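You operate a simulated robot arm through the tools that you are given. There is no shell and no other tool.

The job below is to be done with a simulated two-armed robot. You get a single attempt, and the scene is never put back.

## Task
On the test bench top, fold the rag in half.

It is judged by the outcome, as a careful person would: the job done as asked, and still so three seconds after it is handed in. It fails if anything else is knocked over, pushed out of place, dropped, spilled or broken. Flat cloth is picked up by pressing the open fingertips on it (5 to 10 N) and closing them slowly along it; thin cloth reads only 2 to 8 mm in the jaws.

## Robot
Two 7-joint arms with two-finger grippers on one trunk, on a base that drives. Base frame: it is fixed to the floor where the robot stands at the start and does not move with it; the origin is under the middle of the robot, x ahead of it, y to its left, z up. Readings come in m, rad, newtons and seconds.
The left shoulder is at the start at [0.099, 0.216, 1.091], the right one opposite. With the tool pointing down near the work surface each hand reaches from about 0.34 to 0.84 m from the robot's upright axis, wherever it stands, measured 20 degrees to its own side. Places, roughly: rag [2.5, 2.25, 0.75]; test bench top [3.3, 1.1, 0.9]. Payload 3.18 kg a hand.
Tool frame (each hand has its own): the origin (TCP) lies between the finger pads and is the grasp point; the fingertips stand 0.03 m ahead of it; z points along the fingers, y is the line along which they close. Largest opening 0.144 m; the body of the gripper starts 0.103 m behind the TCP.
Orientation is that of the tool frame in the base frame, as a unit quaternion [x, y, z, w]. With the fingers straight down and closing along the base's y, the tool's x points along the base's -x, its y along +y and its z along -z.

## Interface
- The arms move only by the tool drive_tool. It takes "left_rows", "right_rows" or both (then of equal length, played together; a hand with none holds still); each is a list of rows, each a list of 7 numbers: the opening, from 0 (shut) to 1 (fully open), then the shift along the tool's x, y, z in m, then the turn, a rotation vector about the tool's x, y, z in rad. In form: [[jaw, dx, dy, dz, wx, wy, wz], ...]. A call has 1 to 20 rows; each row shifts and turns the commanded pose from where the row before left it, along the tool's axes as they then stand. Rows are played at 5 a second. More than 0.05 m and 0.15 rad between two rows, or a gripper value outside its range, and nothing of the call is played. Where a pose cannot be reached the arm comes as near as it can. A force on the tool above 40 N (or 10 N above the force at the start of the call, whichever is more), or a blocked arm, ends the call early, and 0.2 s more pass. The fingers move at their own pace and stop on an object; they squeeze with about 28 N. The grip force told is the motor's: it shows also when the fingers shut on nothing. Time passes only in rows, and 0.2 s behind the last, so rows that do not move let the fingers close. The reply holds the time, the measured pose of the TCP, the force on the tool along the base axes, the opening and the grip force, in the units named above and with some noise, with the torque about the TCP (base axes, N m) and any sound that the robot's microphone picked up.
- Cameras (640 x 400 px; columns grow to the right, rows downward): "scene" is now at [0.2122, -0.0133, 1.2861]; the picture's right is [-0.17, -0.99, 0.00], its down [-0.57, 0.10, -0.81] and it looks along [0.80, -0.14, -0.58] (base axes); focal length 296 px, centre (320, 200). "left" rides on the left gripper at [0.076, -0.016, -0.143] in its tool frame; the picture's right is [0.21, 0.98, 0.00], its down [-0.84, 0.18, -0.51] and it looks along [-0.50, 0.11, 0.86] (tool axes); focal length 218 px, centre (320, 200). "right" rides on the right gripper at [0.076, 0.016, -0.143] in its tool frame; the picture's right is [-0.21, 0.98, 0.00], its down [-0.84, -0.18, -0.51] and it looks along [-0.50, -0.11, 0.86] (tool axes); focal length 218 px, centre (320, 200). There is no depth. A picture from a camera that has moved, and an enlarged one, comes with that camera's place and axes in the base frame and with its lens. The place of the scene camera against the robot may be out by one fixed shift of up to 0.018 m in any direction.
- grab_frame(camera): a new picture of that camera. It takes no simulated time.
- slide_trunk(by): slides the trunk up (or, below 0, down) by that many m; the arms and the scene camera ride with it, the base frame stays. It gives what a move gives, with no picture.
- steer(legs): drives the robot by 1 to 6 legs, each [ahead, left, turn to the left] in m, m and rad, along the robot's own axes; the way and the turn of a leg run together, so that a leg with both is an arc; at most 1.5 m and 3.142 rad a leg. The arms and the cameras ride along, it lands a little off, and it stops where it bumps. It gives what a move gives.
- aim_head(pan, tilt): turns the head with the scene camera to pan (to the left, within 1.396 rad either way) and tilt (down, from -0.506 to 1.204), counted from straight ahead of the robot. It gives what a move gives.
- inspect(camera, box): a new picture of the part [left, top, right, bottom] of that camera's present view, enlarged. It takes no simulated time.
- hand_in(): hands the job in; it is judged then, once.

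Places have to be worked out from the pictures, the camera data and where the tool is seen. Open the grippers and draw the arms clear of the work before you hand the job in, unless the task says otherwise.

The tools are called after "Call:" by a JSON object that holds its "api" and its "payload". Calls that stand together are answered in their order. drive_tool: Moves the arms, as the interface text tells. Its arguments: {"type":"object","properties":{"left_rows":{"type":"array","items":{"type":"array","items":{"type":"number"}}},"right_rows":{"type":"array","items":{"type":"array","items":{"type":"number"}}}},"required":[]} The other tools are called the same way: slide_trunk (by) slides the trunk up or down; steer (legs) drives the base; aim_head (pan, tilt) turns the head that bears the scene camera; grab_frame (camera) takes a picture; inspect (camera, box) takes an enlarged picture of a part of a camera's view; hand_in () hands the job in.

At the start:

```text
time_s: 0.0
left_eef_pos: [0.6203, 0.2146, 1.0049]
left_orientation: [0.0, 1.0, 0.0, 0.0]
left_wrist_force: [0.7, 0.2, 0.4]
left_ft_torque: [-0.02, -0.03, -0.01]
left_opening: 0.144
left_finger_force: 0.2
right_eef_pos: [0.4683, -0.1605, 1.0956]
right_orientation: [0.0, 1.0, 0.0, 0.0]
right_wrist_force: [-1.3, 1.0, 0.1]
right_ft_torque: [-0.02, 0.0, 0.0]
right_opening: 0.1441
right_finger_force: 0.1
trunk travel left (down, up): [-0.175, 0.194]
robot x, y, heading: [-0.002, -0.0007, -0.0]
head pan, tilt: [-0.173, 0.623]
```

scene: 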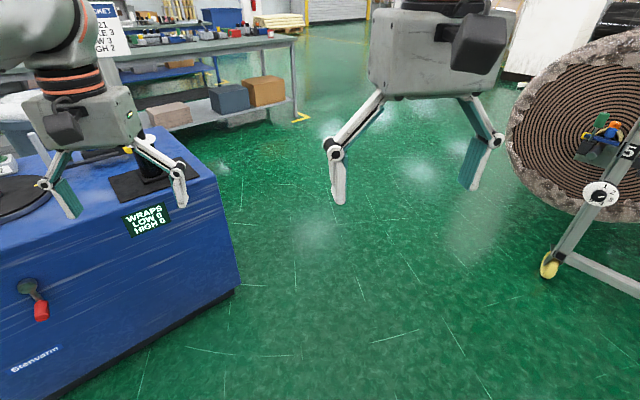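
right: 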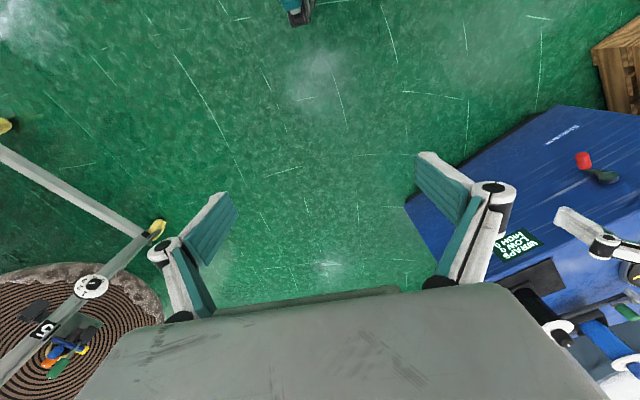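
left: 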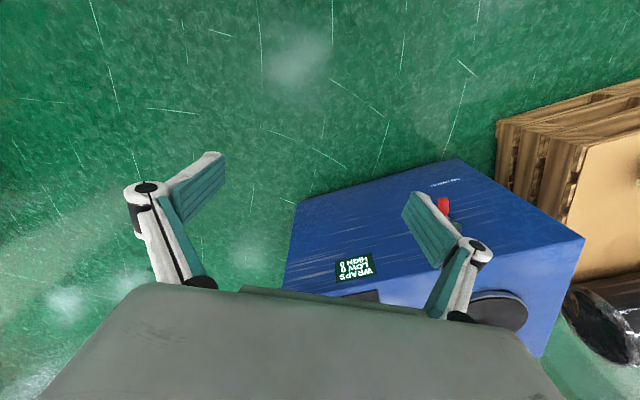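

I start by looking around; the rag should be far ahead and to the left, so I pan the head that way.

Call:
{"api": "aim_head", "payload": {"pan": 0.6, "tilt": 0.35}}

Call:
{"api": "grab_frame", "payload": {"camera": "scene"}}

```text
time_s: 1.1
left_eef_pos: [0.6205, 0.2152, 1.0038]
left_orientation: [0.0, 1.0, -0.001, 0.0]
left_wrist_force: [0.9, 0.0, 0.3]
left_ft_torque: [0.0, 0.02, 0.0]
left_opening: 0.1439
left_finger_force: 0.1
right_eef_pos: [0.4684, -0.1609, 1.0957]
right_orientation: [0.0, 1.0, 0.0, 0.0]
right_wrist_force: [0.7, -0.3, -0.2]
right_ft_torque: [-0.02, 0.01, 0.0]
right_opening: 0.1441
right_finger_force: 0.0
trunk travel left (down, up): [-0.175, 0.194]
robot x, y, heading: [0.0018, 0.0003, -0.002]
head pan, tilt: [0.6, 0.351]
```

```text
taken
camera scene: at [0.2027, 0.0543, 1.3108], right [0.56, -0.83, 0.0], down [-0.28, -0.19, -0.94], along [0.78, 0.53, -0.34], focal length 296 px, centre (320, 200)
```

scene: 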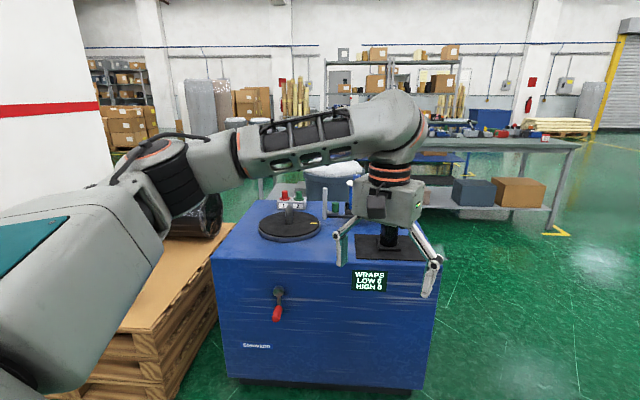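

The test bench is ahead-left behind the blue machine; the arm hides the rag area. I enlarge the relevant parts.

Call:
{"api": "inspect", "payload": {"camera": "scene", "box": [200, 80, 360, 240]}}

Call:
{"api": "inspect", "payload": {"camera": "scene", "box": [400, 80, 600, 240]}}

```text
2.50 times, centred on (280, 160) of scene
camera zoom: at [0.2027, 0.0543, 1.3108], right [0.56, -0.83, 0.0], down [-0.28, -0.19, -0.94], along [0.78, 0.53, -0.34], focal length 739 px, centre (420, 300)
```

zoom: 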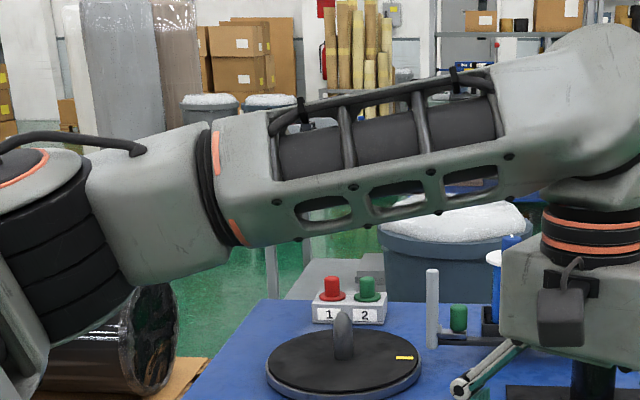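

```text
2.50 times, centred on (500, 160) of scene
camera zoom: at [0.2027, 0.0543, 1.3108], right [0.56, -0.83, 0.0], down [-0.28, -0.19, -0.94], along [0.78, 0.53, -0.34], focal length 739 px, centre (-130, 300)
```

zoom: 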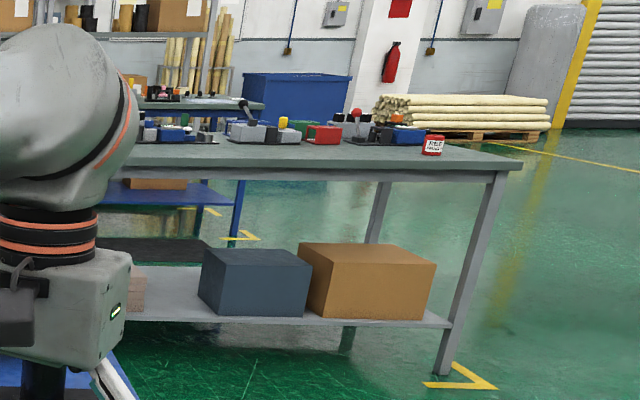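

The way ahead at y of about -0.5 looks free between the blue machine (its near right corner at about (1.3, 0.2)) and the reel at the right. I sidestep right and drive ahead for a better view.

Call:
{"api": "steer", "payload": {"legs": [[0, -0.5, 0], [1.2, 0, 0]]}}

Call:
{"api": "grab_frame", "payload": {"camera": "scene"}}

```text
time_s: 11.7
left_eef_pos: [1.803, -0.2666, 1.0053]
left_orientation: [-0.009, 1.0, 0.0, -0.001]
left_wrist_force: [0.3, -0.4, -0.3]
left_ft_torque: [0.0, -0.02, 0.01]
left_opening: 0.1442
left_finger_force: 0.0
right_eef_pos: [1.6583, -0.6429, 1.0944]
right_orientation: [-0.009, 1.0, 0.0, 0.0]
right_wrist_force: [-0.1, 0.5, 0.6]
right_ft_torque: [0.04, 0.04, -0.02]
right_opening: 0.144
right_finger_force: 0.0
trunk travel left (down, up): [-0.175, 0.194]
robot x, y, heading: [1.187, -0.4918, 0.019]
head pan, tilt: [0.6, 0.351]
```

```text
taken
camera scene: at [1.3882, -0.4338, 1.3109], right [0.58, -0.81, 0.0], down [-0.28, -0.2, -0.94], along [0.77, 0.54, -0.34], focal length 296 px, centre (320, 200)
```

scene: 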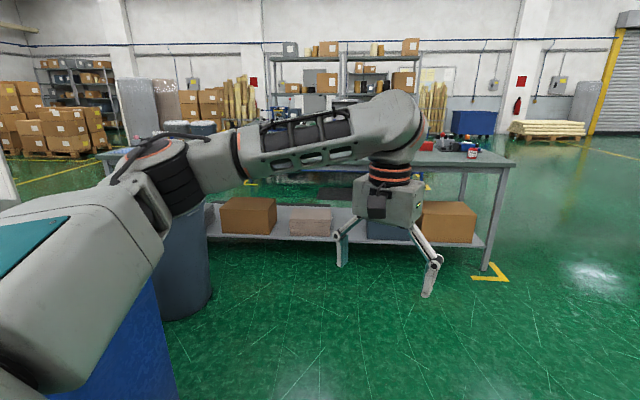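

The bench seems to run from about (3.5,-0.4) to (2.2,2.0), with a gray bin near (2.1,1.1). I drive a bit further and turn left to look past the arms towards the rag.

Call:
{"api": "steer", "payload": {"legs": [[0.5, 0, 0], [0, 0, 0.9]]}}

Call:
{"api": "aim_head", "payload": {"pan": 0.0, "tilt": 0.35}}

Call:
{"api": "grab_frame", "payload": {"camera": "scene"}}

```text
time_s: 16.9
left_eef_pos: [1.8834, 0.1444, 1.0055]
left_orientation: [-0.449, 0.893, 0.0, 0.0]
left_wrist_force: [0.3, 0.3, -0.4]
left_ft_torque: [0.01, -0.02, 0.0]
left_opening: 0.1442
left_finger_force: 0.1
right_eef_pos: [2.0914, -0.2026, 1.0954]
right_orientation: [-0.449, 0.894, 0.0, 0.0]
right_wrist_force: [-0.3, -0.8, -0.8]
right_ft_torque: [0.0, 0.02, 0.0]
right_opening: 0.144
right_finger_force: 0.1
trunk travel left (down, up): [-0.175, 0.194]
robot x, y, heading: [1.6844, -0.4808, 0.932]
head pan, tilt: [0.6, 0.351]
```

```text
time_s: 17.9
left_eef_pos: [1.8823, 0.1442, 1.0057]
left_orientation: [-0.449, 0.894, 0.0, 0.001]
left_wrist_force: [0.8, 0.9, -0.6]
left_ft_torque: [0.01, 0.01, 0.03]
left_opening: 0.1442
left_finger_force: 0.0
right_eef_pos: [2.0918, -0.2011, 1.0965]
right_orientation: [-0.449, 0.893, 0.0, -0.001]
right_wrist_force: [0.1, -0.4, -0.9]
right_ft_torque: [0.04, -0.01, 0.0]
right_opening: 0.1441
right_finger_force: 0.0
trunk travel left (down, up): [-0.175, 0.194]
robot x, y, heading: [1.687, -0.4831, 0.926]
head pan, tilt: [0.0, 0.351]
```

```text
taken
camera scene: at [1.8178, -0.3101, 1.3109], right [0.8, -0.6, 0.0], down [-0.2, -0.28, -0.94], along [0.56, 0.75, -0.34], focal length 296 px, centre (320, 200)
```

scene: 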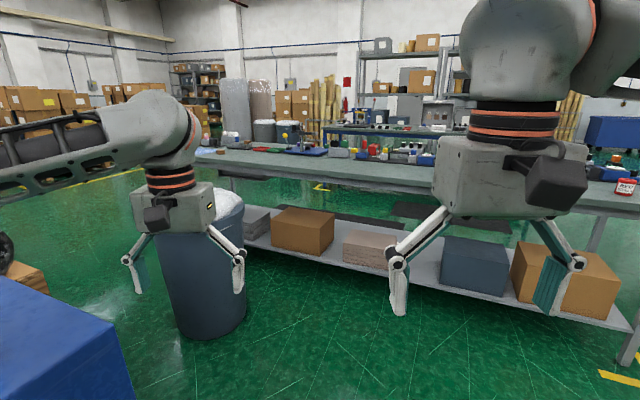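

Call:
{"api": "inspect", "payload": {"camera": "scene", "box": [170, 100, 330, 200]}}

Call:
{"api": "inspect", "payload": {"camera": "scene", "box": [300, 110, 460, 210]}}

```text
4.00 times, centred on (250, 150) of scene
camera zoom: at [1.8178, -0.3101, 1.3109], right [0.8, -0.6, 0.0], down [-0.2, -0.28, -0.94], along [0.56, 0.75, -0.34], focal length 1182 px, centre (600, 400)
```

zoom: 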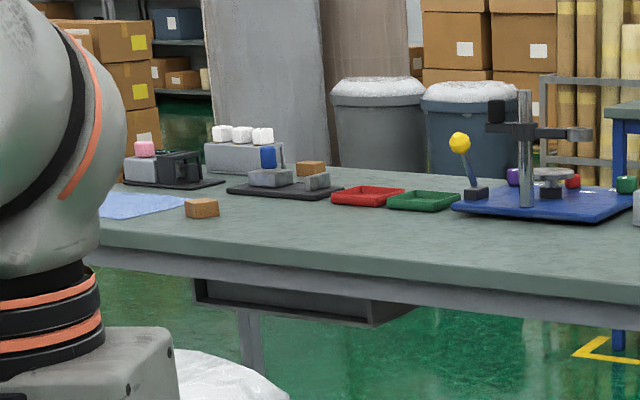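

```text
4.00 times, centred on (380, 160) of scene
camera zoom: at [1.8178, -0.3101, 1.3109], right [0.8, -0.6, 0.0], down [-0.2, -0.28, -0.94], along [0.56, 0.75, -0.34], focal length 1182 px, centre (80, 360)
```

zoom: 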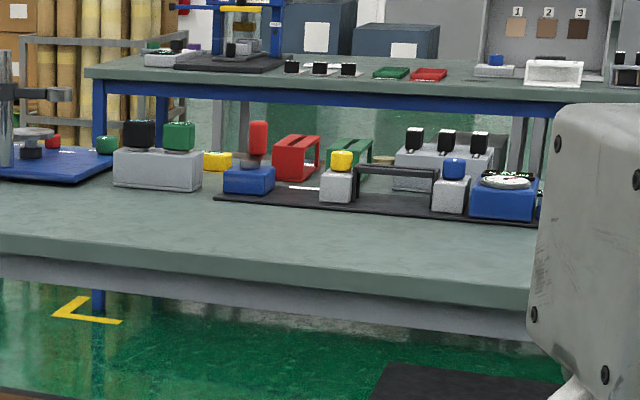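

The blue cloth lying on the left end of the bench (behind the left arm) looks like the rag. A bin stands right in front of the bench there. I look further left to learn which way in is free.

Call:
{"api": "aim_head", "payload": {"pan": 0.75, "tilt": 0.3}}

Call:
{"api": "grab_frame", "payload": {"camera": "scene"}}

Call:
{"api": "aim_head", "payload": {"pan": -0.6, "tilt": 0.3}}

Call:
{"api": "grab_frame", "payload": {"camera": "scene"}}

```text
time_s: 19.1
left_eef_pos: [1.8839, 0.1442, 1.0051]
left_orientation: [-0.45, 0.893, 0.001, -0.001]
left_wrist_force: [-0.7, -0.6, 0.6]
left_ft_torque: [0.05, 0.0, -0.03]
left_opening: 0.1442
left_finger_force: 0.1
right_eef_pos: [2.0916, -0.2026, 1.096]
right_orientation: [-0.449, 0.893, 0.0, 0.0]
right_wrist_force: [-0.1, -0.5, -0.9]
right_ft_torque: [0.0, -0.02, 0.01]
right_opening: 0.1444
right_finger_force: 0.1
trunk travel left (down, up): [-0.175, 0.194]
robot x, y, heading: [1.6812, -0.4789, 0.926]
head pan, tilt: [0.75, 0.3]
```

```text
taken
camera scene: at [1.7521, -0.2921, 1.3156], right [0.99, 0.11, 0.0], down [0.03, -0.29, -0.96], along [-0.1, 0.95, -0.3], focal length 296 px, centre (320, 200)
```

scene: 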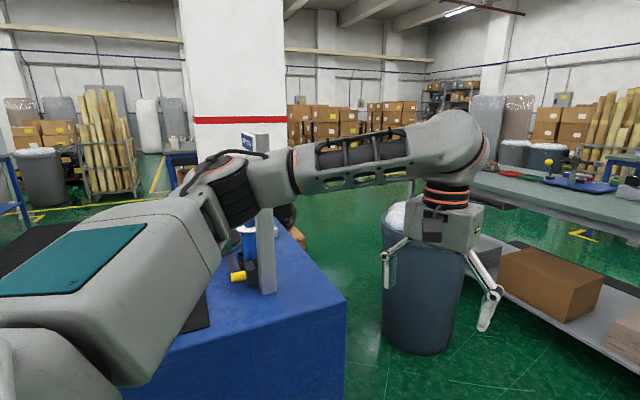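

```text
time_s: 20.6
left_eef_pos: [1.883, 0.1439, 1.0057]
left_orientation: [-0.449, 0.894, 0.001, 0.0]
left_wrist_force: [-0.5, 0.7, -0.2]
left_ft_torque: [0.02, 0.0, 0.01]
left_opening: 0.144
left_finger_force: 0.0
right_eef_pos: [2.0932, -0.2031, 1.0946]
right_orientation: [-0.449, 0.894, 0.0, 0.0]
right_wrist_force: [0.1, 0.0, 0.6]
right_ft_torque: [0.03, -0.02, 0.0]
right_opening: 0.1441
right_finger_force: 0.1
trunk travel left (down, up): [-0.175, 0.194]
robot x, y, heading: [1.6814, -0.4812, 0.927]
head pan, tilt: [-0.6, 0.3]
```

```text
taken
camera scene: at [1.8506, -0.3545, 1.3156], right [0.33, -0.95, 0.0], down [-0.28, -0.1, -0.96], along [0.9, 0.31, -0.3], focal length 296 px, centre (320, 200)
```

scene: 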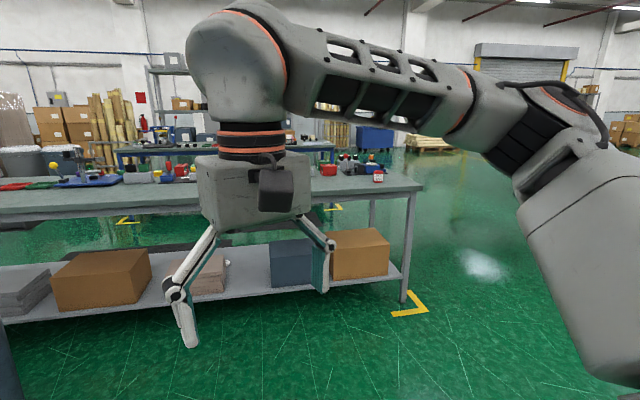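

The floor to the right of the bench's right end is open, so I go round that end. I turn to face right-ahead and drive to about (3.35,-1.35), then look again.

Call:
{"api": "steer", "payload": {"legs": [[0, 0, -1.42], [1.0, 0, 0], [0.9, 0, 0], [0, 0, 0.8]]}}

Call:
{"api": "aim_head", "payload": {"pan": 0.0, "tilt": 0.3}}

Call:
{"api": "grab_frame", "payload": {"camera": "scene"}}

Call:
{"api": "aim_head", "payload": {"pan": 0.7, "tilt": 0.3}}

Call:
{"api": "grab_frame", "payload": {"camera": "scene"}}

```text
time_s: 35.6
left_eef_pos: [3.9113, -0.9537, 1.0048]
left_orientation: [-0.158, 0.987, 0.0, 0.0]
left_wrist_force: [0.6, 0.5, -0.1]
left_ft_torque: [-0.04, 0.01, -0.01]
left_opening: 0.1438
left_finger_force: 0.1
right_eef_pos: [3.883, -1.3562, 1.0955]
right_orientation: [-0.158, 0.987, -0.001, 0.0]
right_wrist_force: [0.6, -0.8, -0.4]
right_ft_torque: [-0.02, -0.01, 0.03]
right_opening: 0.1439
right_finger_force: 0.1
trunk travel left (down, up): [-0.175, 0.194]
robot x, y, heading: [3.3867, -1.349, 0.318]
head pan, tilt: [-0.6, 0.3]
```

```text
time_s: 36.6
left_eef_pos: [3.9118, -0.9534, 1.0054]
left_orientation: [-0.156, 0.988, 0.0, 0.0]
left_wrist_force: [0.1, 0.1, 0.6]
left_ft_torque: [0.01, -0.01, -0.01]
left_opening: 0.1442
left_finger_force: 0.0
right_eef_pos: [3.8823, -1.3566, 1.0944]
right_orientation: [-0.158, 0.987, -0.001, 0.0]
right_wrist_force: [-0.4, 0.6, 1.3]
right_ft_torque: [-0.01, -0.01, -0.01]
right_opening: 0.1444
right_finger_force: 0.1
trunk travel left (down, up): [-0.175, 0.194]
robot x, y, heading: [3.3926, -1.3471, 0.316]
head pan, tilt: [0.0, 0.3]
```

```text
taken
camera scene: at [3.5968, -1.2825, 1.3156], right [0.31, -0.95, 0.0], down [-0.28, -0.09, -0.96], along [0.91, 0.3, -0.3], focal length 296 px, centre (320, 200)
```

scene: 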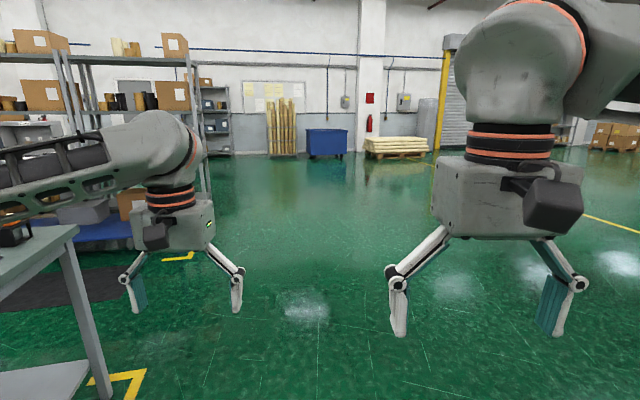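

```text
time_s: 37.7
left_eef_pos: [3.9107, -0.9538, 1.0039]
left_orientation: [-0.158, 0.987, -0.001, 0.0]
left_wrist_force: [0.2, -0.1, 0.0]
left_ft_torque: [-0.03, 0.0, 0.0]
left_opening: 0.1441
left_finger_force: 0.1
right_eef_pos: [3.883, -1.3565, 1.0947]
right_orientation: [-0.157, 0.988, 0.001, 0.0]
right_wrist_force: [0.4, -0.1, -0.3]
right_ft_torque: [-0.04, 0.0, 0.0]
right_opening: 0.1439
right_finger_force: 0.0
trunk travel left (down, up): [-0.175, 0.194]
robot x, y, heading: [3.3879, -1.3491, 0.314]
head pan, tilt: [0.7, 0.3]
```

```text
taken
camera scene: at [3.5573, -1.2321, 1.3156], right [0.85, -0.53, 0.0], down [-0.16, -0.25, -0.96], along [0.5, 0.81, -0.3], focal length 296 px, centre (320, 200)
```

scene: 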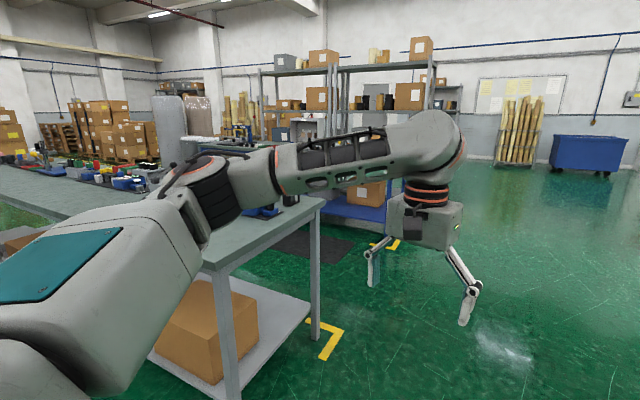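

The bench's right end runs from about (3.66,-0.47) to (4.25,-0.15) and there is a 1.6 m aisle behind it before the next bench. I drive round the end to about (5.3,-0.45) and turn to face along the aisle.

Call:
{"api": "steer", "payload": {"legs": [[0, 0, 0.12], [1.1, 0, 0], [1.0, 0, 0], [0, 0, 1.67]]}}

Call:
{"api": "aim_head", "payload": {"pan": 0.0, "tilt": 0.3}}

Call:
{"api": "grab_frame", "payload": {"camera": "scene"}}

```text
time_s: 52.6
left_eef_pos: [4.8008, -0.0381, 1.0054]
left_orientation: [0.86, -0.511, 0.0, 0.0]
left_wrist_force: [0.1, -0.1, 0.7]
left_ft_torque: [-0.03, -0.01, 0.0]
left_opening: 0.1438
left_finger_force: 0.0
right_eef_pos: [5.2031, 0.008, 1.0959]
right_orientation: [0.86, -0.511, 0.0, 0.0]
right_wrist_force: [-0.4, -0.2, 1.5]
right_ft_torque: [0.01, -0.02, 0.02]
right_opening: 0.1438
right_finger_force: 0.0
trunk travel left (down, up): [-0.175, 0.194]
robot x, y, heading: [5.2858, -0.4803, 2.067]
head pan, tilt: [0.7, 0.3]
```

```text
time_s: 53.7
left_eef_pos: [4.801, -0.0385, 1.0054]
left_orientation: [0.86, -0.51, 0.0, 0.0]
left_wrist_force: [0.2, 0.3, 0.2]
left_ft_torque: [0.03, -0.02, 0.0]
left_opening: 0.1439
left_finger_force: 0.0
right_eef_pos: [5.2033, 0.008, 1.0965]
right_orientation: [0.86, -0.511, 0.0, 0.0]
right_wrist_force: [0.6, 0.5, -0.1]
right_ft_torque: [0.06, -0.03, -0.03]
right_opening: 0.1441
right_finger_force: 0.0
trunk travel left (down, up): [-0.175, 0.194]
robot x, y, heading: [5.2872, -0.4805, 2.075]
head pan, tilt: [0.0, 0.3]
```

```text
taken
camera scene: at [5.1919, -0.2933, 1.3156], right [0.88, 0.48, 0.0], down [0.14, -0.26, -0.96], along [-0.46, 0.84, -0.3], focal length 296 px, centre (320, 200)
```

scene: 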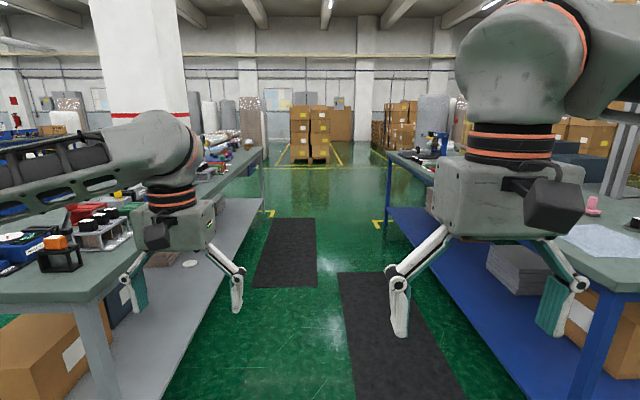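

The aisle ahead is clear except flat mats. I align with it (a touch left) and drive ahead 2.4 m, then look toward the front bench's left end.

Call:
{"api": "steer", "payload": {"legs": [[0, 0, 0.02], [1.3, 0, 0], [1.3, 0, 0]]}}

Call:
{"api": "aim_head", "payload": {"pan": 0.3, "tilt": 0.3}}

Call:
{"api": "grab_frame", "payload": {"camera": "scene"}}

```text
time_s: 66.7
left_eef_pos: [3.4468, 2.1675, 1.005]
left_orientation: [0.876, -0.483, 0.001, -0.001]
left_wrist_force: [-0.3, -0.3, 0.0]
left_ft_torque: [0.04, 0.01, 0.04]
left_opening: 0.144
left_finger_force: 0.0
right_eef_pos: [3.845, 2.2383, 1.0956]
right_orientation: [0.875, -0.484, -0.001, -0.001]
right_wrist_force: [-0.7, -0.3, 0.3]
right_ft_torque: [-0.01, 0.01, -0.04]
right_opening: 0.144
right_finger_force: 0.0
trunk travel left (down, up): [-0.175, 0.194]
robot x, y, heading: [3.9563, 1.7514, 2.13]
head pan, tilt: [0.0, 0.3]
```

```text
time_s: 67.5
left_eef_pos: [3.4463, 2.1669, 1.005]
left_orientation: [0.875, -0.483, 0.0, 0.0]
left_wrist_force: [0.2, -0.5, 0.6]
left_ft_torque: [0.02, 0.01, 0.02]
left_opening: 0.1442
left_finger_force: 0.0
right_eef_pos: [3.8442, 2.237, 1.0967]
right_orientation: [0.875, -0.484, 0.0, 0.0]
right_wrist_force: [-0.1, -0.4, -0.2]
right_ft_torque: [0.0, -0.02, -0.03]
right_opening: 0.1439
right_finger_force: 0.0
trunk travel left (down, up): [-0.175, 0.194]
robot x, y, heading: [3.9546, 1.754, 2.131]
head pan, tilt: [0.3, 0.3]
```

```text
taken
camera scene: at [3.8319, 1.9183, 1.3156], right [0.65, 0.76, 0.0], down [0.22, -0.19, -0.96], along [-0.72, 0.62, -0.3], focal length 296 px, centre (320, 200)
```

scene: 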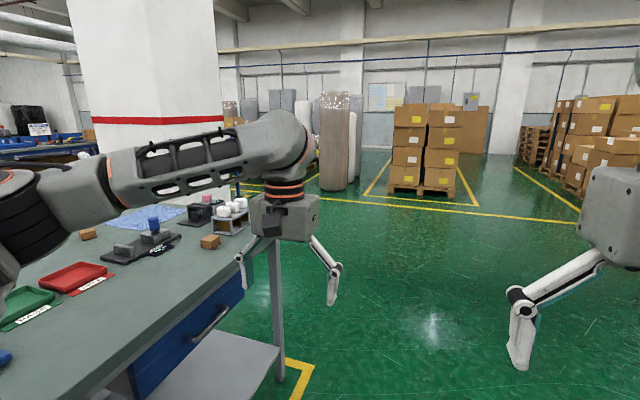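

The rag lies near the bench's left end, around (2.55,2.1). I enlarge it.

Call:
{"api": "inspect", "payload": {"camera": "scene", "box": [70, 170, 270, 290]}}

```text
3.20 times, centred on (170, 230) of scene
camera zoom: at [3.8319, 1.9183, 1.3156], right [0.65, 0.76, 0.0], down [0.22, -0.19, -0.96], along [-0.72, 0.62, -0.3], focal length 946 px, centre (800, 104)
```

zoom: 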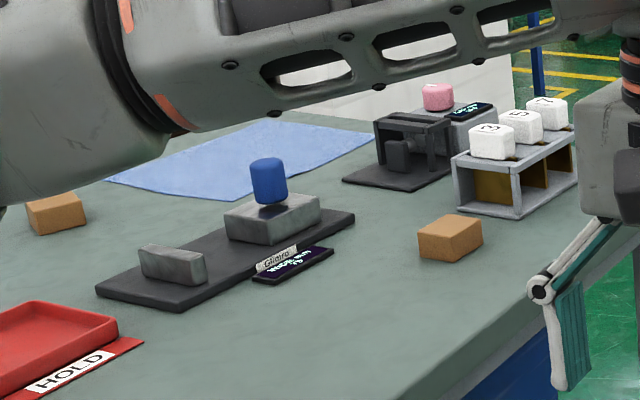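

I drive past the bench's left end, strafe across and turn round at a distance, so I can face the rag from the bench's end.

Call:
{"api": "steer", "payload": {"legs": [[0, 0, -0.04], [1.2, 0, 0], [1.15, 0, 0], [0, 1.06, 0], [0, 0, 3.14]]}}

Call:
{"api": "aim_head", "payload": {"pan": 0.0, "tilt": 0.5}}

Call:
{"api": "grab_frame", "payload": {"camera": "scene"}}

```text
time_s: 96.0
left_eef_pos: [2.3518, 2.812, 1.005]
left_orientation: [0.503, 0.864, 0.0, 0.0]
left_wrist_force: [-0.2, 0.4, 0.2]
left_ft_torque: [0.03, -0.01, -0.02]
left_opening: 0.144
left_finger_force: 0.1
right_eef_pos: [1.9507, 2.759, 1.0952]
right_orientation: [0.503, 0.864, 0.0, 0.0]
right_wrist_force: [0.6, 0.1, 0.2]
right_ft_torque: [0.02, -0.05, 0.0]
right_opening: 0.1444
right_finger_force: 0.1
trunk travel left (down, up): [-0.175, 0.194]
robot x, y, heading: [1.8592, 3.2471, -1.053]
head pan, tilt: [0.3, 0.3]
```

```text
time_s: 96.8
left_eef_pos: [2.3524, 2.812, 1.005]
left_orientation: [0.504, 0.864, 0.0, 0.0]
left_wrist_force: [-0.8, -0.9, -0.2]
left_ft_torque: [0.0, -0.03, 0.01]
left_opening: 0.1439
left_finger_force: 0.1
right_eef_pos: [1.9491, 2.7589, 1.0946]
right_orientation: [0.503, 0.864, 0.0, 0.0]
right_wrist_force: [-0.5, 0.1, -0.3]
right_ft_torque: [0.0, 0.0, -0.02]
right_opening: 0.1437
right_finger_force: 0.1
trunk travel left (down, up): [-0.175, 0.194]
robot x, y, heading: [1.8587, 3.2421, -1.054]
head pan, tilt: [0.0, 0.499]
```

```text
taken
camera scene: at [1.97, 3.0657, 1.2972], right [-0.87, -0.49, 0.0], down [-0.24, 0.42, -0.88], along [0.43, -0.76, -0.48], focal length 296 px, centre (320, 200)
```

scene: 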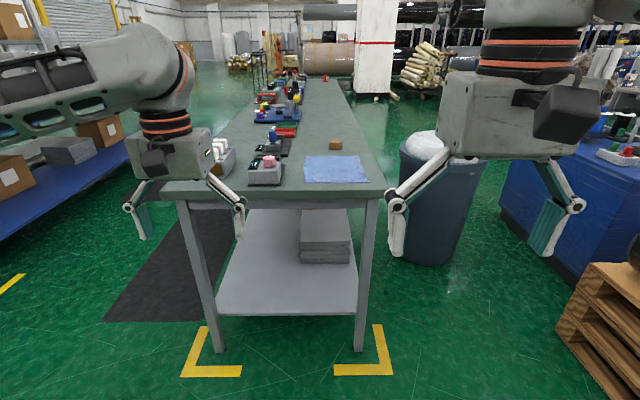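

From here the rag is well seen at the near right corner of the bench. I enlarge it to measure its corners and its neighbours.

Call:
{"api": "inspect", "payload": {"camera": "scene", "box": [240, 110, 400, 210]}}

```text
4.00 times, centred on (320, 160) of scene
camera zoom: at [1.97, 3.0657, 1.2972], right [-0.87, -0.49, 0.0], down [-0.24, 0.42, -0.88], along [0.43, -0.76, -0.48], focal length 1182 px, centre (320, 360)
```

zoom: 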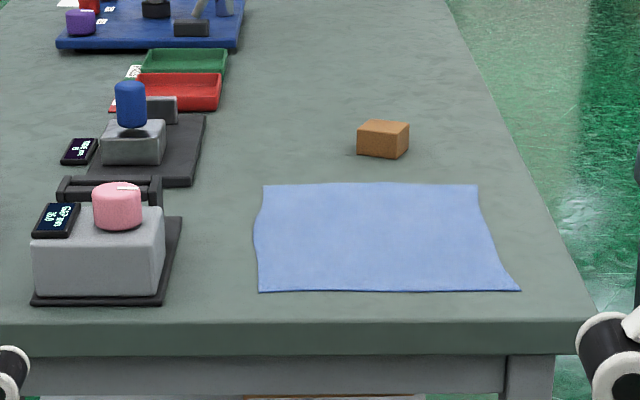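

The rag is about 0.21 m wide by 0.24 m deep, near edge about 1.05 m ahead of my axis and 0.05 m in from the bench end; a fixture stands close on its left. Before driving in I look down to see how far my base sticks out.

Call:
{"api": "aim_head", "payload": {"pan": 0.0, "tilt": 1.2}}

Call:
{"api": "grab_frame", "payload": {"camera": "scene"}}

```text
time_s: 97.8
left_eef_pos: [2.3517, 2.8107, 1.0054]
left_orientation: [0.503, 0.864, 0.0, 0.0]
left_wrist_force: [0.3, -0.4, 0.2]
left_ft_torque: [0.01, -0.01, -0.01]
left_opening: 0.1438
left_finger_force: 0.1
right_eef_pos: [1.9502, 2.7602, 1.0957]
right_orientation: [0.503, 0.865, -0.001, 0.0]
right_wrist_force: [0.0, -0.4, 0.4]
right_ft_torque: [0.0, 0.03, 0.01]
right_opening: 0.1442
right_finger_force: 0.0
trunk travel left (down, up): [-0.175, 0.194]
robot x, y, heading: [1.8639, 3.2461, -1.053]
head pan, tilt: [0.0, 1.201]
```

```text
taken
camera scene: at [1.9526, 3.0962, 1.2435], right [-0.87, -0.49, 0.0], down [-0.46, 0.81, -0.36], along [0.18, -0.32, -0.93], focal length 296 px, centre (320, 200)
```

scene: 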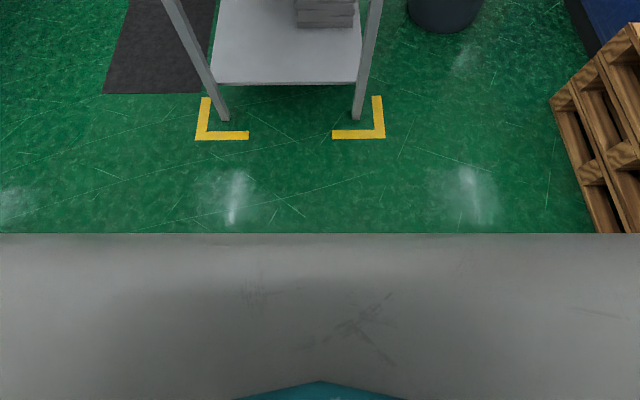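

The base doesn't reach past about 0.5 m, the table legs stand at 1.10 m and the table end at about 1.0 m. I first raise and tuck both hands and turn them 90 degrees (cameras outward) so the fingers close along the fore-aft direction.

Call:
{"api": "drive_tool", "payload": {"left_rows": [[1, 0.03, -0.025, -0.03, 0, 0, 0], [1, 0.03, -0.025, -0.03, 0, 0, 0], [1, 0.03, -0.025, -0.03, 0, 0, 0], [1, 0.03, -0.025, -0.03, 0, 0, 0], [0.8, 0, 0, 0, 0, 0, 0.1428], [0.6, 0, 0, 0, 0, 0, 0.1428], [0.4, 0, 0, 0, 0, 0, 0.1428], [0.4, 0, 0, 0, 0, 0, 0.1428], [0.4, 0, 0, 0, 0, 0, 0.1428], [0.4, 0, 0, 0, 0, 0, 0.1428], [0.4, 0, 0, 0, 0, 0, 0.1428], [0.4, 0, 0, 0, 0, 0, 0.1428], [0.4, 0, 0, 0, 0, 0, 0.1428], [0.4, 0, 0, 0, 0, 0, 0.1428], [0.4, 0, 0, 0, 0, 0, 0.1428]], "right_rows": [[1, 0, 0, -0.0075, 0, 0, 0], [1, 0, 0, -0.0075, 0, 0, 0], [1, 0, 0, -0.0075, 0, 0, 0], [1, 0, 0, -0.0075, 0, 0, 0], [0.8, 0, 0, 0, 0, 0, -0.1428], [0.6, 0, 0, 0, 0, 0, -0.1428], [0.4, 0, 0, 0, 0, 0, -0.1428], [0.4, 0, 0, 0, 0, 0, -0.1428], [0.4, 0, 0, 0, 0, 0, -0.1428], [0.4, 0, 0, 0, 0, 0, -0.1428], [0.4, 0, 0, 0, 0, 0, -0.1428], [0.4, 0, 0, 0, 0, 0, -0.1428], [0.4, 0, 0, 0, 0, 0, -0.1428], [0.4, 0, 0, 0, 0, 0, -0.1428], [0.4, 0, 0, 0, 0, 0, -0.1428]]}}

Call:
{"api": "aim_head", "payload": {"pan": 0.0, "tilt": 0.6}}

Call:
{"api": "grab_frame", "payload": {"camera": "scene"}}

```text
time_s: 101.0
left_eef_pos: [2.2438, 2.853, 1.0952]
left_orientation: [0.967, 0.254, 0.001, 0.0]
left_wrist_force: [-0.2, 0.5, -0.4]
left_ft_torque: [0.0, 0.0, 0.02]
left_opening: 0.0577
left_finger_force: 0.1
left hand out of reach, approached as far as the arm can: row 4
right_eef_pos: [1.9687, 2.7656, 1.1021]
right_orientation: [0.291, 0.956, 0.024, 0.02]
right_wrist_force: [-0.3, -1.7, -0.6]
right_ft_torque: [0.02, -0.02, 0.02]
right_opening: 0.0577
right_finger_force: 0.0
right hand out of reach, approached as far as the arm can: row 7, 8, 9, 10, 11, 12, 13, 14, 15
trunk travel left (down, up): [-0.175, 0.194]
robot x, y, heading: [1.8589, 3.2472, -1.049]
head pan, tilt: [0.0, 1.201]
```

```text
time_s: 102.0
left_eef_pos: [2.2433, 2.8518, 1.0959]
left_orientation: [0.967, 0.256, 0.001, 0.001]
left_wrist_force: [0.6, 0.1, -1.7]
left_ft_torque: [0.01, -0.02, 0.02]
left_opening: 0.0577
left_finger_force: 0.0
right_eef_pos: [1.9683, 2.7648, 1.1018]
right_orientation: [0.291, 0.956, 0.023, 0.021]
right_wrist_force: [0.3, 0.0, -0.3]
right_ft_torque: [0.02, 0.03, -0.02]
right_opening: 0.0574
right_finger_force: 0.1
trunk travel left (down, up): [-0.175, 0.194]
robot x, y, heading: [1.8591, 3.2482, -1.056]
head pan, tilt: [0.0, 0.6]
```

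```text
taken
camera scene: at [1.9686, 3.068, 1.288], right [-0.87, -0.49, 0.0], down [-0.28, 0.49, -0.82], along [0.41, -0.72, -0.57], focal length 296 px, centre (320, 200)
```

scene: 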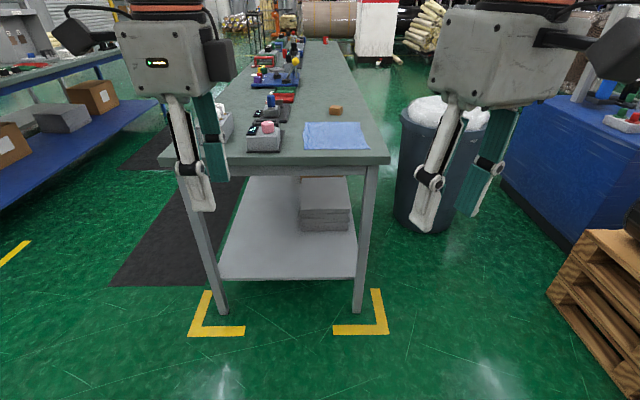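

The left hand is turned fully; the right stopped part-way (likely too close/high there). I lower the right hand a bit and see whether it finishes its turn.

Call:
{"api": "drive_tool", "payload": {"right_rows": [[0.4, 0, 0, 0.025, 0, 0, 0], [0.4, 0, 0, 0.025, 0, 0, 0], [0.4, 0, 0, 0.025, 0, 0, 0]]}}

```text
time_s: 102.8
left_eef_pos: [2.2428, 2.8502, 1.0934]
left_orientation: [0.967, 0.255, 0.0, -0.001]
left_wrist_force: [0.4, -0.9, 0.3]
left_ft_torque: [0.0, -0.02, -0.02]
left_opening: 0.0577
left_finger_force: 0.2
right_eef_pos: [1.9731, 2.7681, 1.0261]
right_orientation: [0.29, 0.956, 0.023, 0.021]
right_wrist_force: [0.6, 0.1, -0.2]
right_ft_torque: [0.03, -0.01, -0.01]
right_opening: 0.0578
right_finger_force: 0.1
trunk travel left (down, up): [-0.175, 0.194]
robot x, y, heading: [1.8597, 3.2439, -1.056]
head pan, tilt: [0.0, 0.6]
```

The commanded pose follows the reached one, so I keep turning the right hand from here.

Call:
{"api": "drive_tool", "payload": {"right_rows": [[0.4, 0, 0, 0, 0, 0, -0.14], [0.4, 0, 0, 0, 0, 0, -0.14], [0.4, 0, 0, 0, 0, 0, -0.14], [0.4, 0, 0, 0, 0, 0, -0.14]]}}

```text
time_s: 103.8
left_eef_pos: [2.2431, 2.8534, 1.0962]
left_orientation: [0.967, 0.255, 0.001, 0.0]
left_wrist_force: [0.1, -0.1, -0.6]
left_ft_torque: [-0.01, 0.0, 0.0]
left_opening: 0.0574
left_finger_force: 0.0
right_eef_pos: [1.9731, 2.7689, 1.0274]
right_orientation: [0.224, 0.974, 0.022, 0.022]
right_wrist_force: [0.2, -0.2, 0.0]
right_ft_torque: [-0.02, -0.02, 0.0]
right_opening: 0.0576
right_finger_force: 0.2
right hand out of reach, approached as far as the arm can: row 2, 3, 4
trunk travel left (down, up): [-0.175, 0.194]
robot x, y, heading: [1.8568, 3.2466, -1.049]
head pan, tilt: [0.0, 0.6]
```

The right hand gains only a little before a joint limit. I move it 0.15 m further forward and try the turn again there.

Call:
{"api": "drive_tool", "payload": {"right_rows": [[0.4, -0.0248, -0.0168, 0, 0, 0, 0], [0.4, -0.0248, -0.0168, 0, 0, 0, 0], [0.4, -0.0248, -0.0168, 0, 0, 0, 0], [0.4, -0.0248, -0.0168, 0, 0, 0, 0], [0.4, -0.0248, -0.0168, 0, 0, 0, 0], [0.4, 0, 0, 0, 0, 0, -0.14], [0.4, 0, 0, 0, 0, 0, -0.14], [0.4, 0, 0, 0, 0, 0, -0.14], [0.4, 0, 0, 0, 0, 0, -0.14]]}}

```text
time_s: 105.8
left_eef_pos: [2.243, 2.8532, 1.0954]
left_orientation: [0.967, 0.255, -0.001, 0.0]
left_wrist_force: [1.0, 0.1, -0.1]
left_ft_torque: [-0.01, -0.01, -0.04]
left_opening: 0.0578
left_finger_force: 0.2
right_eef_pos: [1.9775, 2.7596, 1.0281]
right_orientation: [0.227, 0.973, 0.022, 0.024]
right_wrist_force: [0.0, -0.9, 0.3]
right_ft_torque: [0.02, -0.02, -0.01]
right_opening: 0.0576
right_finger_force: 0.0
right hand out of reach, approached as far as the arm can: row 1, 2, 3, 4, 5, 6, 7, 8, 9
trunk travel left (down, up): [-0.175, 0.194]
robot x, y, heading: [1.8559, 3.2462, -1.055]
head pan, tilt: [0.0, 0.6]
```

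The arm is stuck against a joint limit this way. I turn the right hand back, move it forward, and turn it the other way round instead (camera inward), which also lets the fingers close fore-aft.

Call:
{"api": "drive_tool", "payload": {"right_rows": [[0.4, 0, 0, 0, 0, 0, 0.12], [0.4, 0, 0, 0, 0, 0, 0.12], [0.4, 0, 0, 0, 0, 0, 0.12], [0.4, 0, 0, 0, 0, 0, 0.12], [0.4, 0, 0, 0, 0, 0, 0.12], [0.4, -0.03, 0, 0, 0, 0, 0], [0.4, -0.03, 0, 0, 0, 0, 0], [0.4, -0.03, 0, 0, 0, 0, 0], [0.4, 0, 0, 0, 0, 0, 0.14], [0.4, 0, 0, 0, 0, 0, 0.14], [0.4, 0, 0, 0, 0, 0, 0.14], [0.4, 0, 0, 0, 0, 0, 0.14]]}}

```text
time_s: 108.4
left_eef_pos: [2.2422, 2.8524, 1.0959]
left_orientation: [0.967, 0.255, 0.0, 0.0]
left_wrist_force: [0.0, 0.3, -0.6]
left_ft_torque: [-0.04, -0.03, -0.02]
left_opening: 0.0575
left_finger_force: 0.1
right_eef_pos: [2.0237, 2.6815, 1.0266]
right_orientation: [0.723, 0.69, 0.032, 0.008]
right_wrist_force: [0.1, 0.2, -0.7]
right_ft_torque: [-0.02, -0.04, 0.02]
right_opening: 0.0578
right_finger_force: 0.0
trunk travel left (down, up): [-0.175, 0.194]
robot x, y, heading: [1.8569, 3.2438, -1.052]
head pan, tilt: [0.0, 0.6]
```

It turns freely this way. I finish the turn (about 1.0 rad more).

Call:
{"api": "drive_tool", "payload": {"right_rows": [[0.4, 0, 0, 0, 0, 0, 0.1436], [0.4, 0, 0, 0, 0, 0, 0.1436], [0.4, 0, 0, 0, 0, 0, 0.1436], [0.4, 0, 0, 0, 0, 0, 0.1436], [0.4, 0, 0, 0, 0, 0, 0.1436], [0.4, 0, 0, 0, 0, 0, 0.1436], [0.4, 0, 0, 0, 0, 0, 0.1436]]}}

Call:
{"api": "grab_frame", "payload": {"camera": "scene"}}

```text
time_s: 110.0
left_eef_pos: [2.2442, 2.8527, 1.0947]
left_orientation: [0.967, 0.255, 0.0, 0.0]
left_wrist_force: [-0.2, 0.1, -0.2]
left_ft_torque: [0.01, 0.02, -0.01]
left_opening: 0.0576
left_finger_force: 0.1
right_eef_pos: [2.0228, 2.6829, 1.0263]
right_orientation: [0.966, 0.255, 0.031, -0.009]
right_wrist_force: [0.5, 0.5, -0.2]
right_ft_torque: [-0.02, 0.03, 0.0]
right_opening: 0.0575
right_finger_force: 0.1
trunk travel left (down, up): [-0.175, 0.194]
robot x, y, heading: [1.8613, 3.2479, -1.051]
head pan, tilt: [0.0, 0.6]
```

```text
taken
camera scene: at [1.9686, 3.0679, 1.2881], right [-0.87, -0.49, 0.0], down [-0.28, 0.49, -0.83], along [0.41, -0.72, -0.56], focal length 296 px, centre (320, 200)
```

scene: 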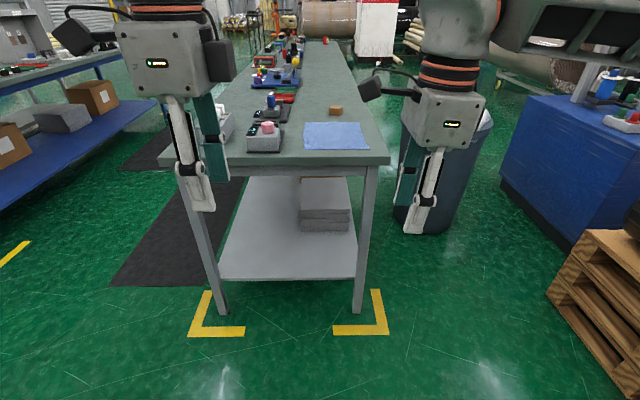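

Both hands now close fore-aft (tool x to my left, y ahead). I remove the right hand's small tilt, raise it a bit, and then drive up to the bench end.

Call:
{"api": "drive_tool", "payload": {"right_rows": [[0.4, 0, 0, -0.025, 0, -0.0645, 0], [0.4, 0, 0, -0.025, 0, 0, 0]]}}

Call:
{"api": "steer", "payload": {"legs": [[0, -0.045, 0], [0.4, 0, 0]]}}

Call:
{"api": "aim_head", "payload": {"pan": 0.0, "tilt": 0.9}}

Call:
{"api": "grab_frame", "payload": {"camera": "scene"}}

```text
time_s: 110.6
left_eef_pos: [2.2427, 2.8523, 1.0962]
left_orientation: [0.967, 0.256, 0.0, 0.001]
left_wrist_force: [-0.2, -0.4, -0.7]
left_ft_torque: [0.04, -0.02, 0.03]
left_opening: 0.0575
left_finger_force: 0.1
right_eef_pos: [2.0212, 2.6822, 1.0778]
right_orientation: [0.967, 0.256, 0.0, -0.001]
right_wrist_force: [-0.6, -0.8, -0.9]
right_ft_torque: [0.0, -0.02, 0.02]
right_opening: 0.0575
right_finger_force: 0.1
trunk travel left (down, up): [-0.175, 0.194]
robot x, y, heading: [1.8562, 3.2438, -1.053]
head pan, tilt: [0.0, 0.6]
```

```text
time_s: 113.8
left_eef_pos: [2.4056, 2.4871, 1.0953]
left_orientation: [0.966, 0.259, 0.0, 0.0]
left_wrist_force: [-0.4, -0.5, -0.3]
left_ft_torque: [0.0, 0.01, 0.01]
left_opening: 0.0578
left_finger_force: 0.0
right_eef_pos: [2.1864, 2.3152, 1.0776]
right_orientation: [0.965, 0.261, 0.0, 0.0]
right_wrist_force: [-0.2, -0.8, -0.4]
right_ft_torque: [0.0, -0.02, -0.02]
right_opening: 0.0577
right_finger_force: 0.1
trunk travel left (down, up): [-0.175, 0.194]
robot x, y, heading: [2.0157, 2.874, -1.041]
head pan, tilt: [0.0, 0.6]
```

```text
time_s: 114.6
left_eef_pos: [2.4067, 2.4871, 1.0948]
left_orientation: [0.966, 0.26, 0.0, 0.002]
left_wrist_force: [-0.1, -0.2, -0.5]
left_ft_torque: [0.01, -0.02, -0.03]
left_opening: 0.0575
left_finger_force: 0.0
right_eef_pos: [2.1859, 2.3158, 1.0775]
right_orientation: [0.965, 0.261, 0.0, 0.0]
right_wrist_force: [-0.2, 0.0, 0.3]
right_ft_torque: [0.0, -0.01, 0.03]
right_opening: 0.0574
right_finger_force: 0.0
trunk travel left (down, up): [-0.175, 0.194]
robot x, y, heading: [2.0204, 2.8753, -1.048]
head pan, tilt: [0.0, 0.901]
```

```text
taken
camera scene: at [2.1229, 2.7119, 1.2634], right [-0.87, -0.5, 0.0], down [-0.39, 0.68, -0.62], along [0.31, -0.54, -0.78], focal length 296 px, centre (320, 200)
```

scene: 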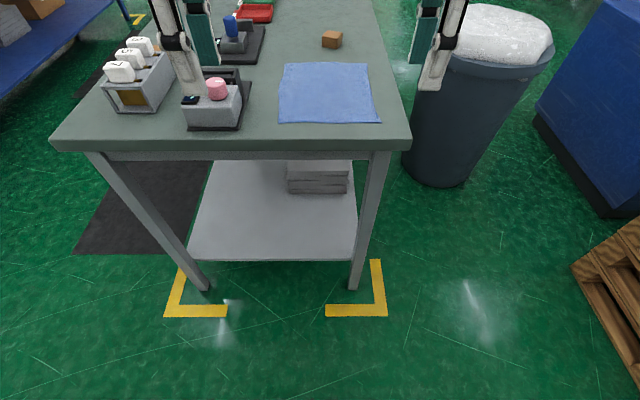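

The rag now spans roughly 0.72–0.97 m ahead and -0.12…+0.09 m to the left, table height about 0.87 m. I check the wrist cameras to see the bench legs against my own base before getting closer.

Call:
{"api": "grab_frame", "payload": {"camera": "left"}}

Call:
{"api": "grab_frame", "payload": {"camera": "right"}}

```text
taken
camera left: at [2.4638, 2.54, 1.2378], right [0.67, -0.74, 0.0], down [-0.64, -0.58, 0.51], along [-0.38, -0.34, -0.86], focal length 218 px, centre (320, 200)
```

left: 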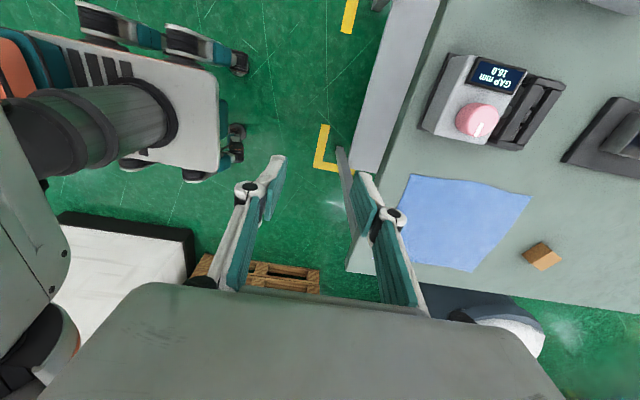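

```text
taken
camera right: at [2.2603, 2.3397, 1.2204], right [0.31, -0.95, 0.0], down [-0.82, -0.27, 0.51], along [-0.48, -0.16, -0.86], focal length 218 px, centre (320, 200)
```

right: 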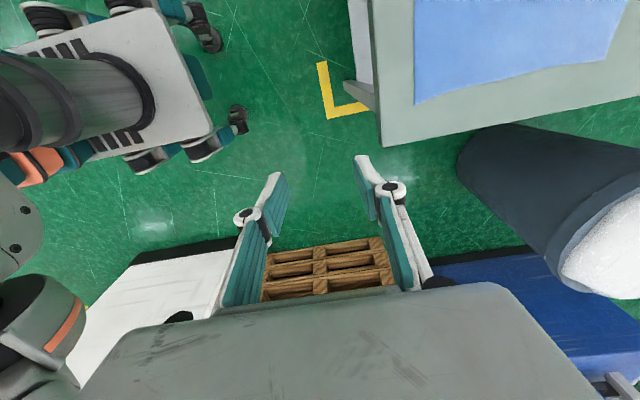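

My base front (wheels) is only about 0.2 m ahead of the axis, so there's plenty of room. I decide on a pull fold: pinch both far corners with fingers closing sideways (no flap left over) and draw the far edge back over the near edge while pitching the fingers forward. I turn both hands back to closing sideways.

Call:
{"api": "drive_tool", "payload": {"left_rows": [[0.35, 0, 0, 0, 0, 0, -0.1428], [0.35, 0, 0, 0, 0, 0, -0.1428], [0.35, 0, 0, 0, 0, 0, -0.1428], [0.35, 0, 0, 0, 0, 0, -0.1428], [0.35, 0, 0, 0, 0, 0, -0.1428], [0.35, 0, 0, 0, 0, 0, -0.1428], [0.35, 0, 0, 0, 0, 0, -0.1428], [0.35, 0, 0, 0, 0, 0, -0.1428], [0.35, 0, 0, 0, 0, 0, -0.1428], [0.35, 0, 0, 0, 0, 0, -0.1428], [0.35, 0, 0, 0, 0, 0, -0.1428]], "right_rows": [[0.35, 0, 0, 0, 0, 0, -0.1428], [0.35, 0, 0, 0, 0, 0, -0.1428], [0.35, 0, 0, 0, 0, 0, -0.1428], [0.35, 0, 0, 0, 0, 0, -0.1428], [0.35, 0, 0, 0, 0, 0, -0.1428], [0.35, 0, 0, 0, 0, 0, -0.1428], [0.35, 0, 0, 0, 0, 0, -0.1428], [0.35, 0, 0, 0, 0, 0, -0.1428], [0.35, 0, 0, 0, 0, 0, -0.1428], [0.35, 0, 0, 0, 0, 0, -0.1428], [0.35, 0, 0, 0, 0, 0, -0.1428]]}}

```text
time_s: 117.0
left_eef_pos: [2.4055, 2.487, 1.0948]
left_orientation: [0.498, 0.867, 0.0, 0.001]
left_wrist_force: [0.1, 0.2, -0.4]
left_ft_torque: [-0.01, 0.0, 0.0]
left_opening: 0.0507
left_finger_force: 0.0
right_eef_pos: [2.185, 2.3146, 1.0788]
right_orientation: [0.497, 0.868, -0.001, 0.0]
right_wrist_force: [0.1, 0.3, 0.2]
right_ft_torque: [0.01, 0.02, -0.01]
right_opening: 0.0502
right_finger_force: 0.0
trunk travel left (down, up): [-0.175, 0.194]
robot x, y, heading: [2.0156, 2.879, -1.05]
head pan, tilt: [0.0, 0.901]
```

Both hands are back to closing sideways. I drive ahead 0.15 m.

Call:
{"api": "steer", "payload": {"legs": [[0.15, 0, 0]]}}

Call:
{"api": "grab_frame", "payload": {"camera": "scene"}}

Call:
{"api": "grab_frame", "payload": {"camera": "left"}}

Call:
{"api": "grab_frame", "payload": {"camera": "right"}}

```text
time_s: 118.4
left_eef_pos: [2.482, 2.3596, 1.0942]
left_orientation: [0.497, 0.868, 0.0, 0.001]
left_wrist_force: [0.4, -0.2, -0.5]
left_ft_torque: [0.02, 0.02, 0.02]
left_opening: 0.0503
left_finger_force: 0.0
right_eef_pos: [2.2627, 2.1877, 1.0789]
right_orientation: [0.497, 0.868, 0.0, 0.0]
right_wrist_force: [-0.2, -0.3, -0.4]
right_ft_torque: [0.04, 0.0, 0.0]
right_opening: 0.0503
right_finger_force: 0.0
trunk travel left (down, up): [-0.175, 0.194]
robot x, y, heading: [2.0947, 2.7513, -1.045]
head pan, tilt: [0.0, 0.901]
```

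```text
taken
camera scene: at [2.1985, 2.5831, 1.2634], right [-0.86, -0.5, 0.0], down [-0.4, 0.68, -0.62], along [0.31, -0.54, -0.78], focal length 296 px, centre (320, 200)
```

scene: 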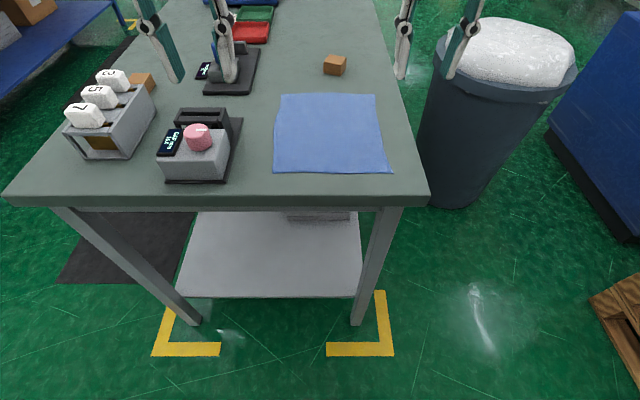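

```text
taken
camera left: at [2.4297, 2.4173, 1.2373], right [0.74, 0.67, 0.0], down [0.58, -0.64, 0.51], along [0.34, -0.38, -0.86], focal length 218 px, centre (320, 200)
```

left: 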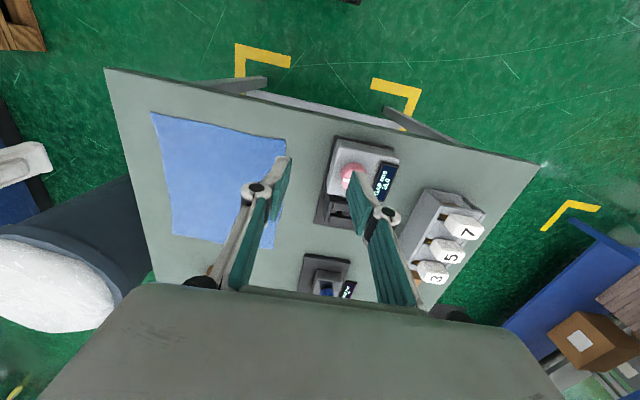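

```text
taken
camera right: at [2.2381, 2.2605, 1.2203], right [0.95, 0.31, 0.0], down [0.27, -0.82, 0.51], along [0.16, -0.48, -0.86], focal length 218 px, centre (320, 200)
```

right: 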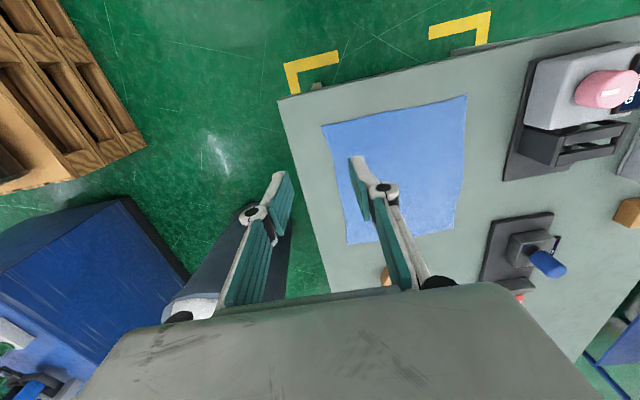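

From the wrist cameras the rag spans about 0.575–0.83 m ahead and -0.13…+0.088 m left at a table height near 0.86. The far edge is at the limit of reach, so I drive 0.08 m closer.

Call:
{"api": "steer", "payload": {"legs": [[0.08, 0, 0]]}}

```text
time_s: 119.4
left_eef_pos: [2.5218, 2.2912, 1.0949]
left_orientation: [0.498, 0.867, -0.001, 0.001]
left_wrist_force: [0.4, -0.8, -0.5]
left_ft_torque: [0.06, 0.02, 0.02]
left_opening: 0.0505
left_finger_force: 0.1
right_eef_pos: [2.3022, 2.117, 1.077]
right_orientation: [0.497, 0.868, -0.001, 0.0]
right_wrist_force: [-0.4, 0.3, -0.5]
right_ft_torque: [0.02, -0.01, 0.01]
right_opening: 0.0505
right_finger_force: 0.0
trunk travel left (down, up): [-0.175, 0.194]
robot x, y, heading: [2.132, 2.6788, -1.038]
head pan, tilt: [0.0, 0.901]
```

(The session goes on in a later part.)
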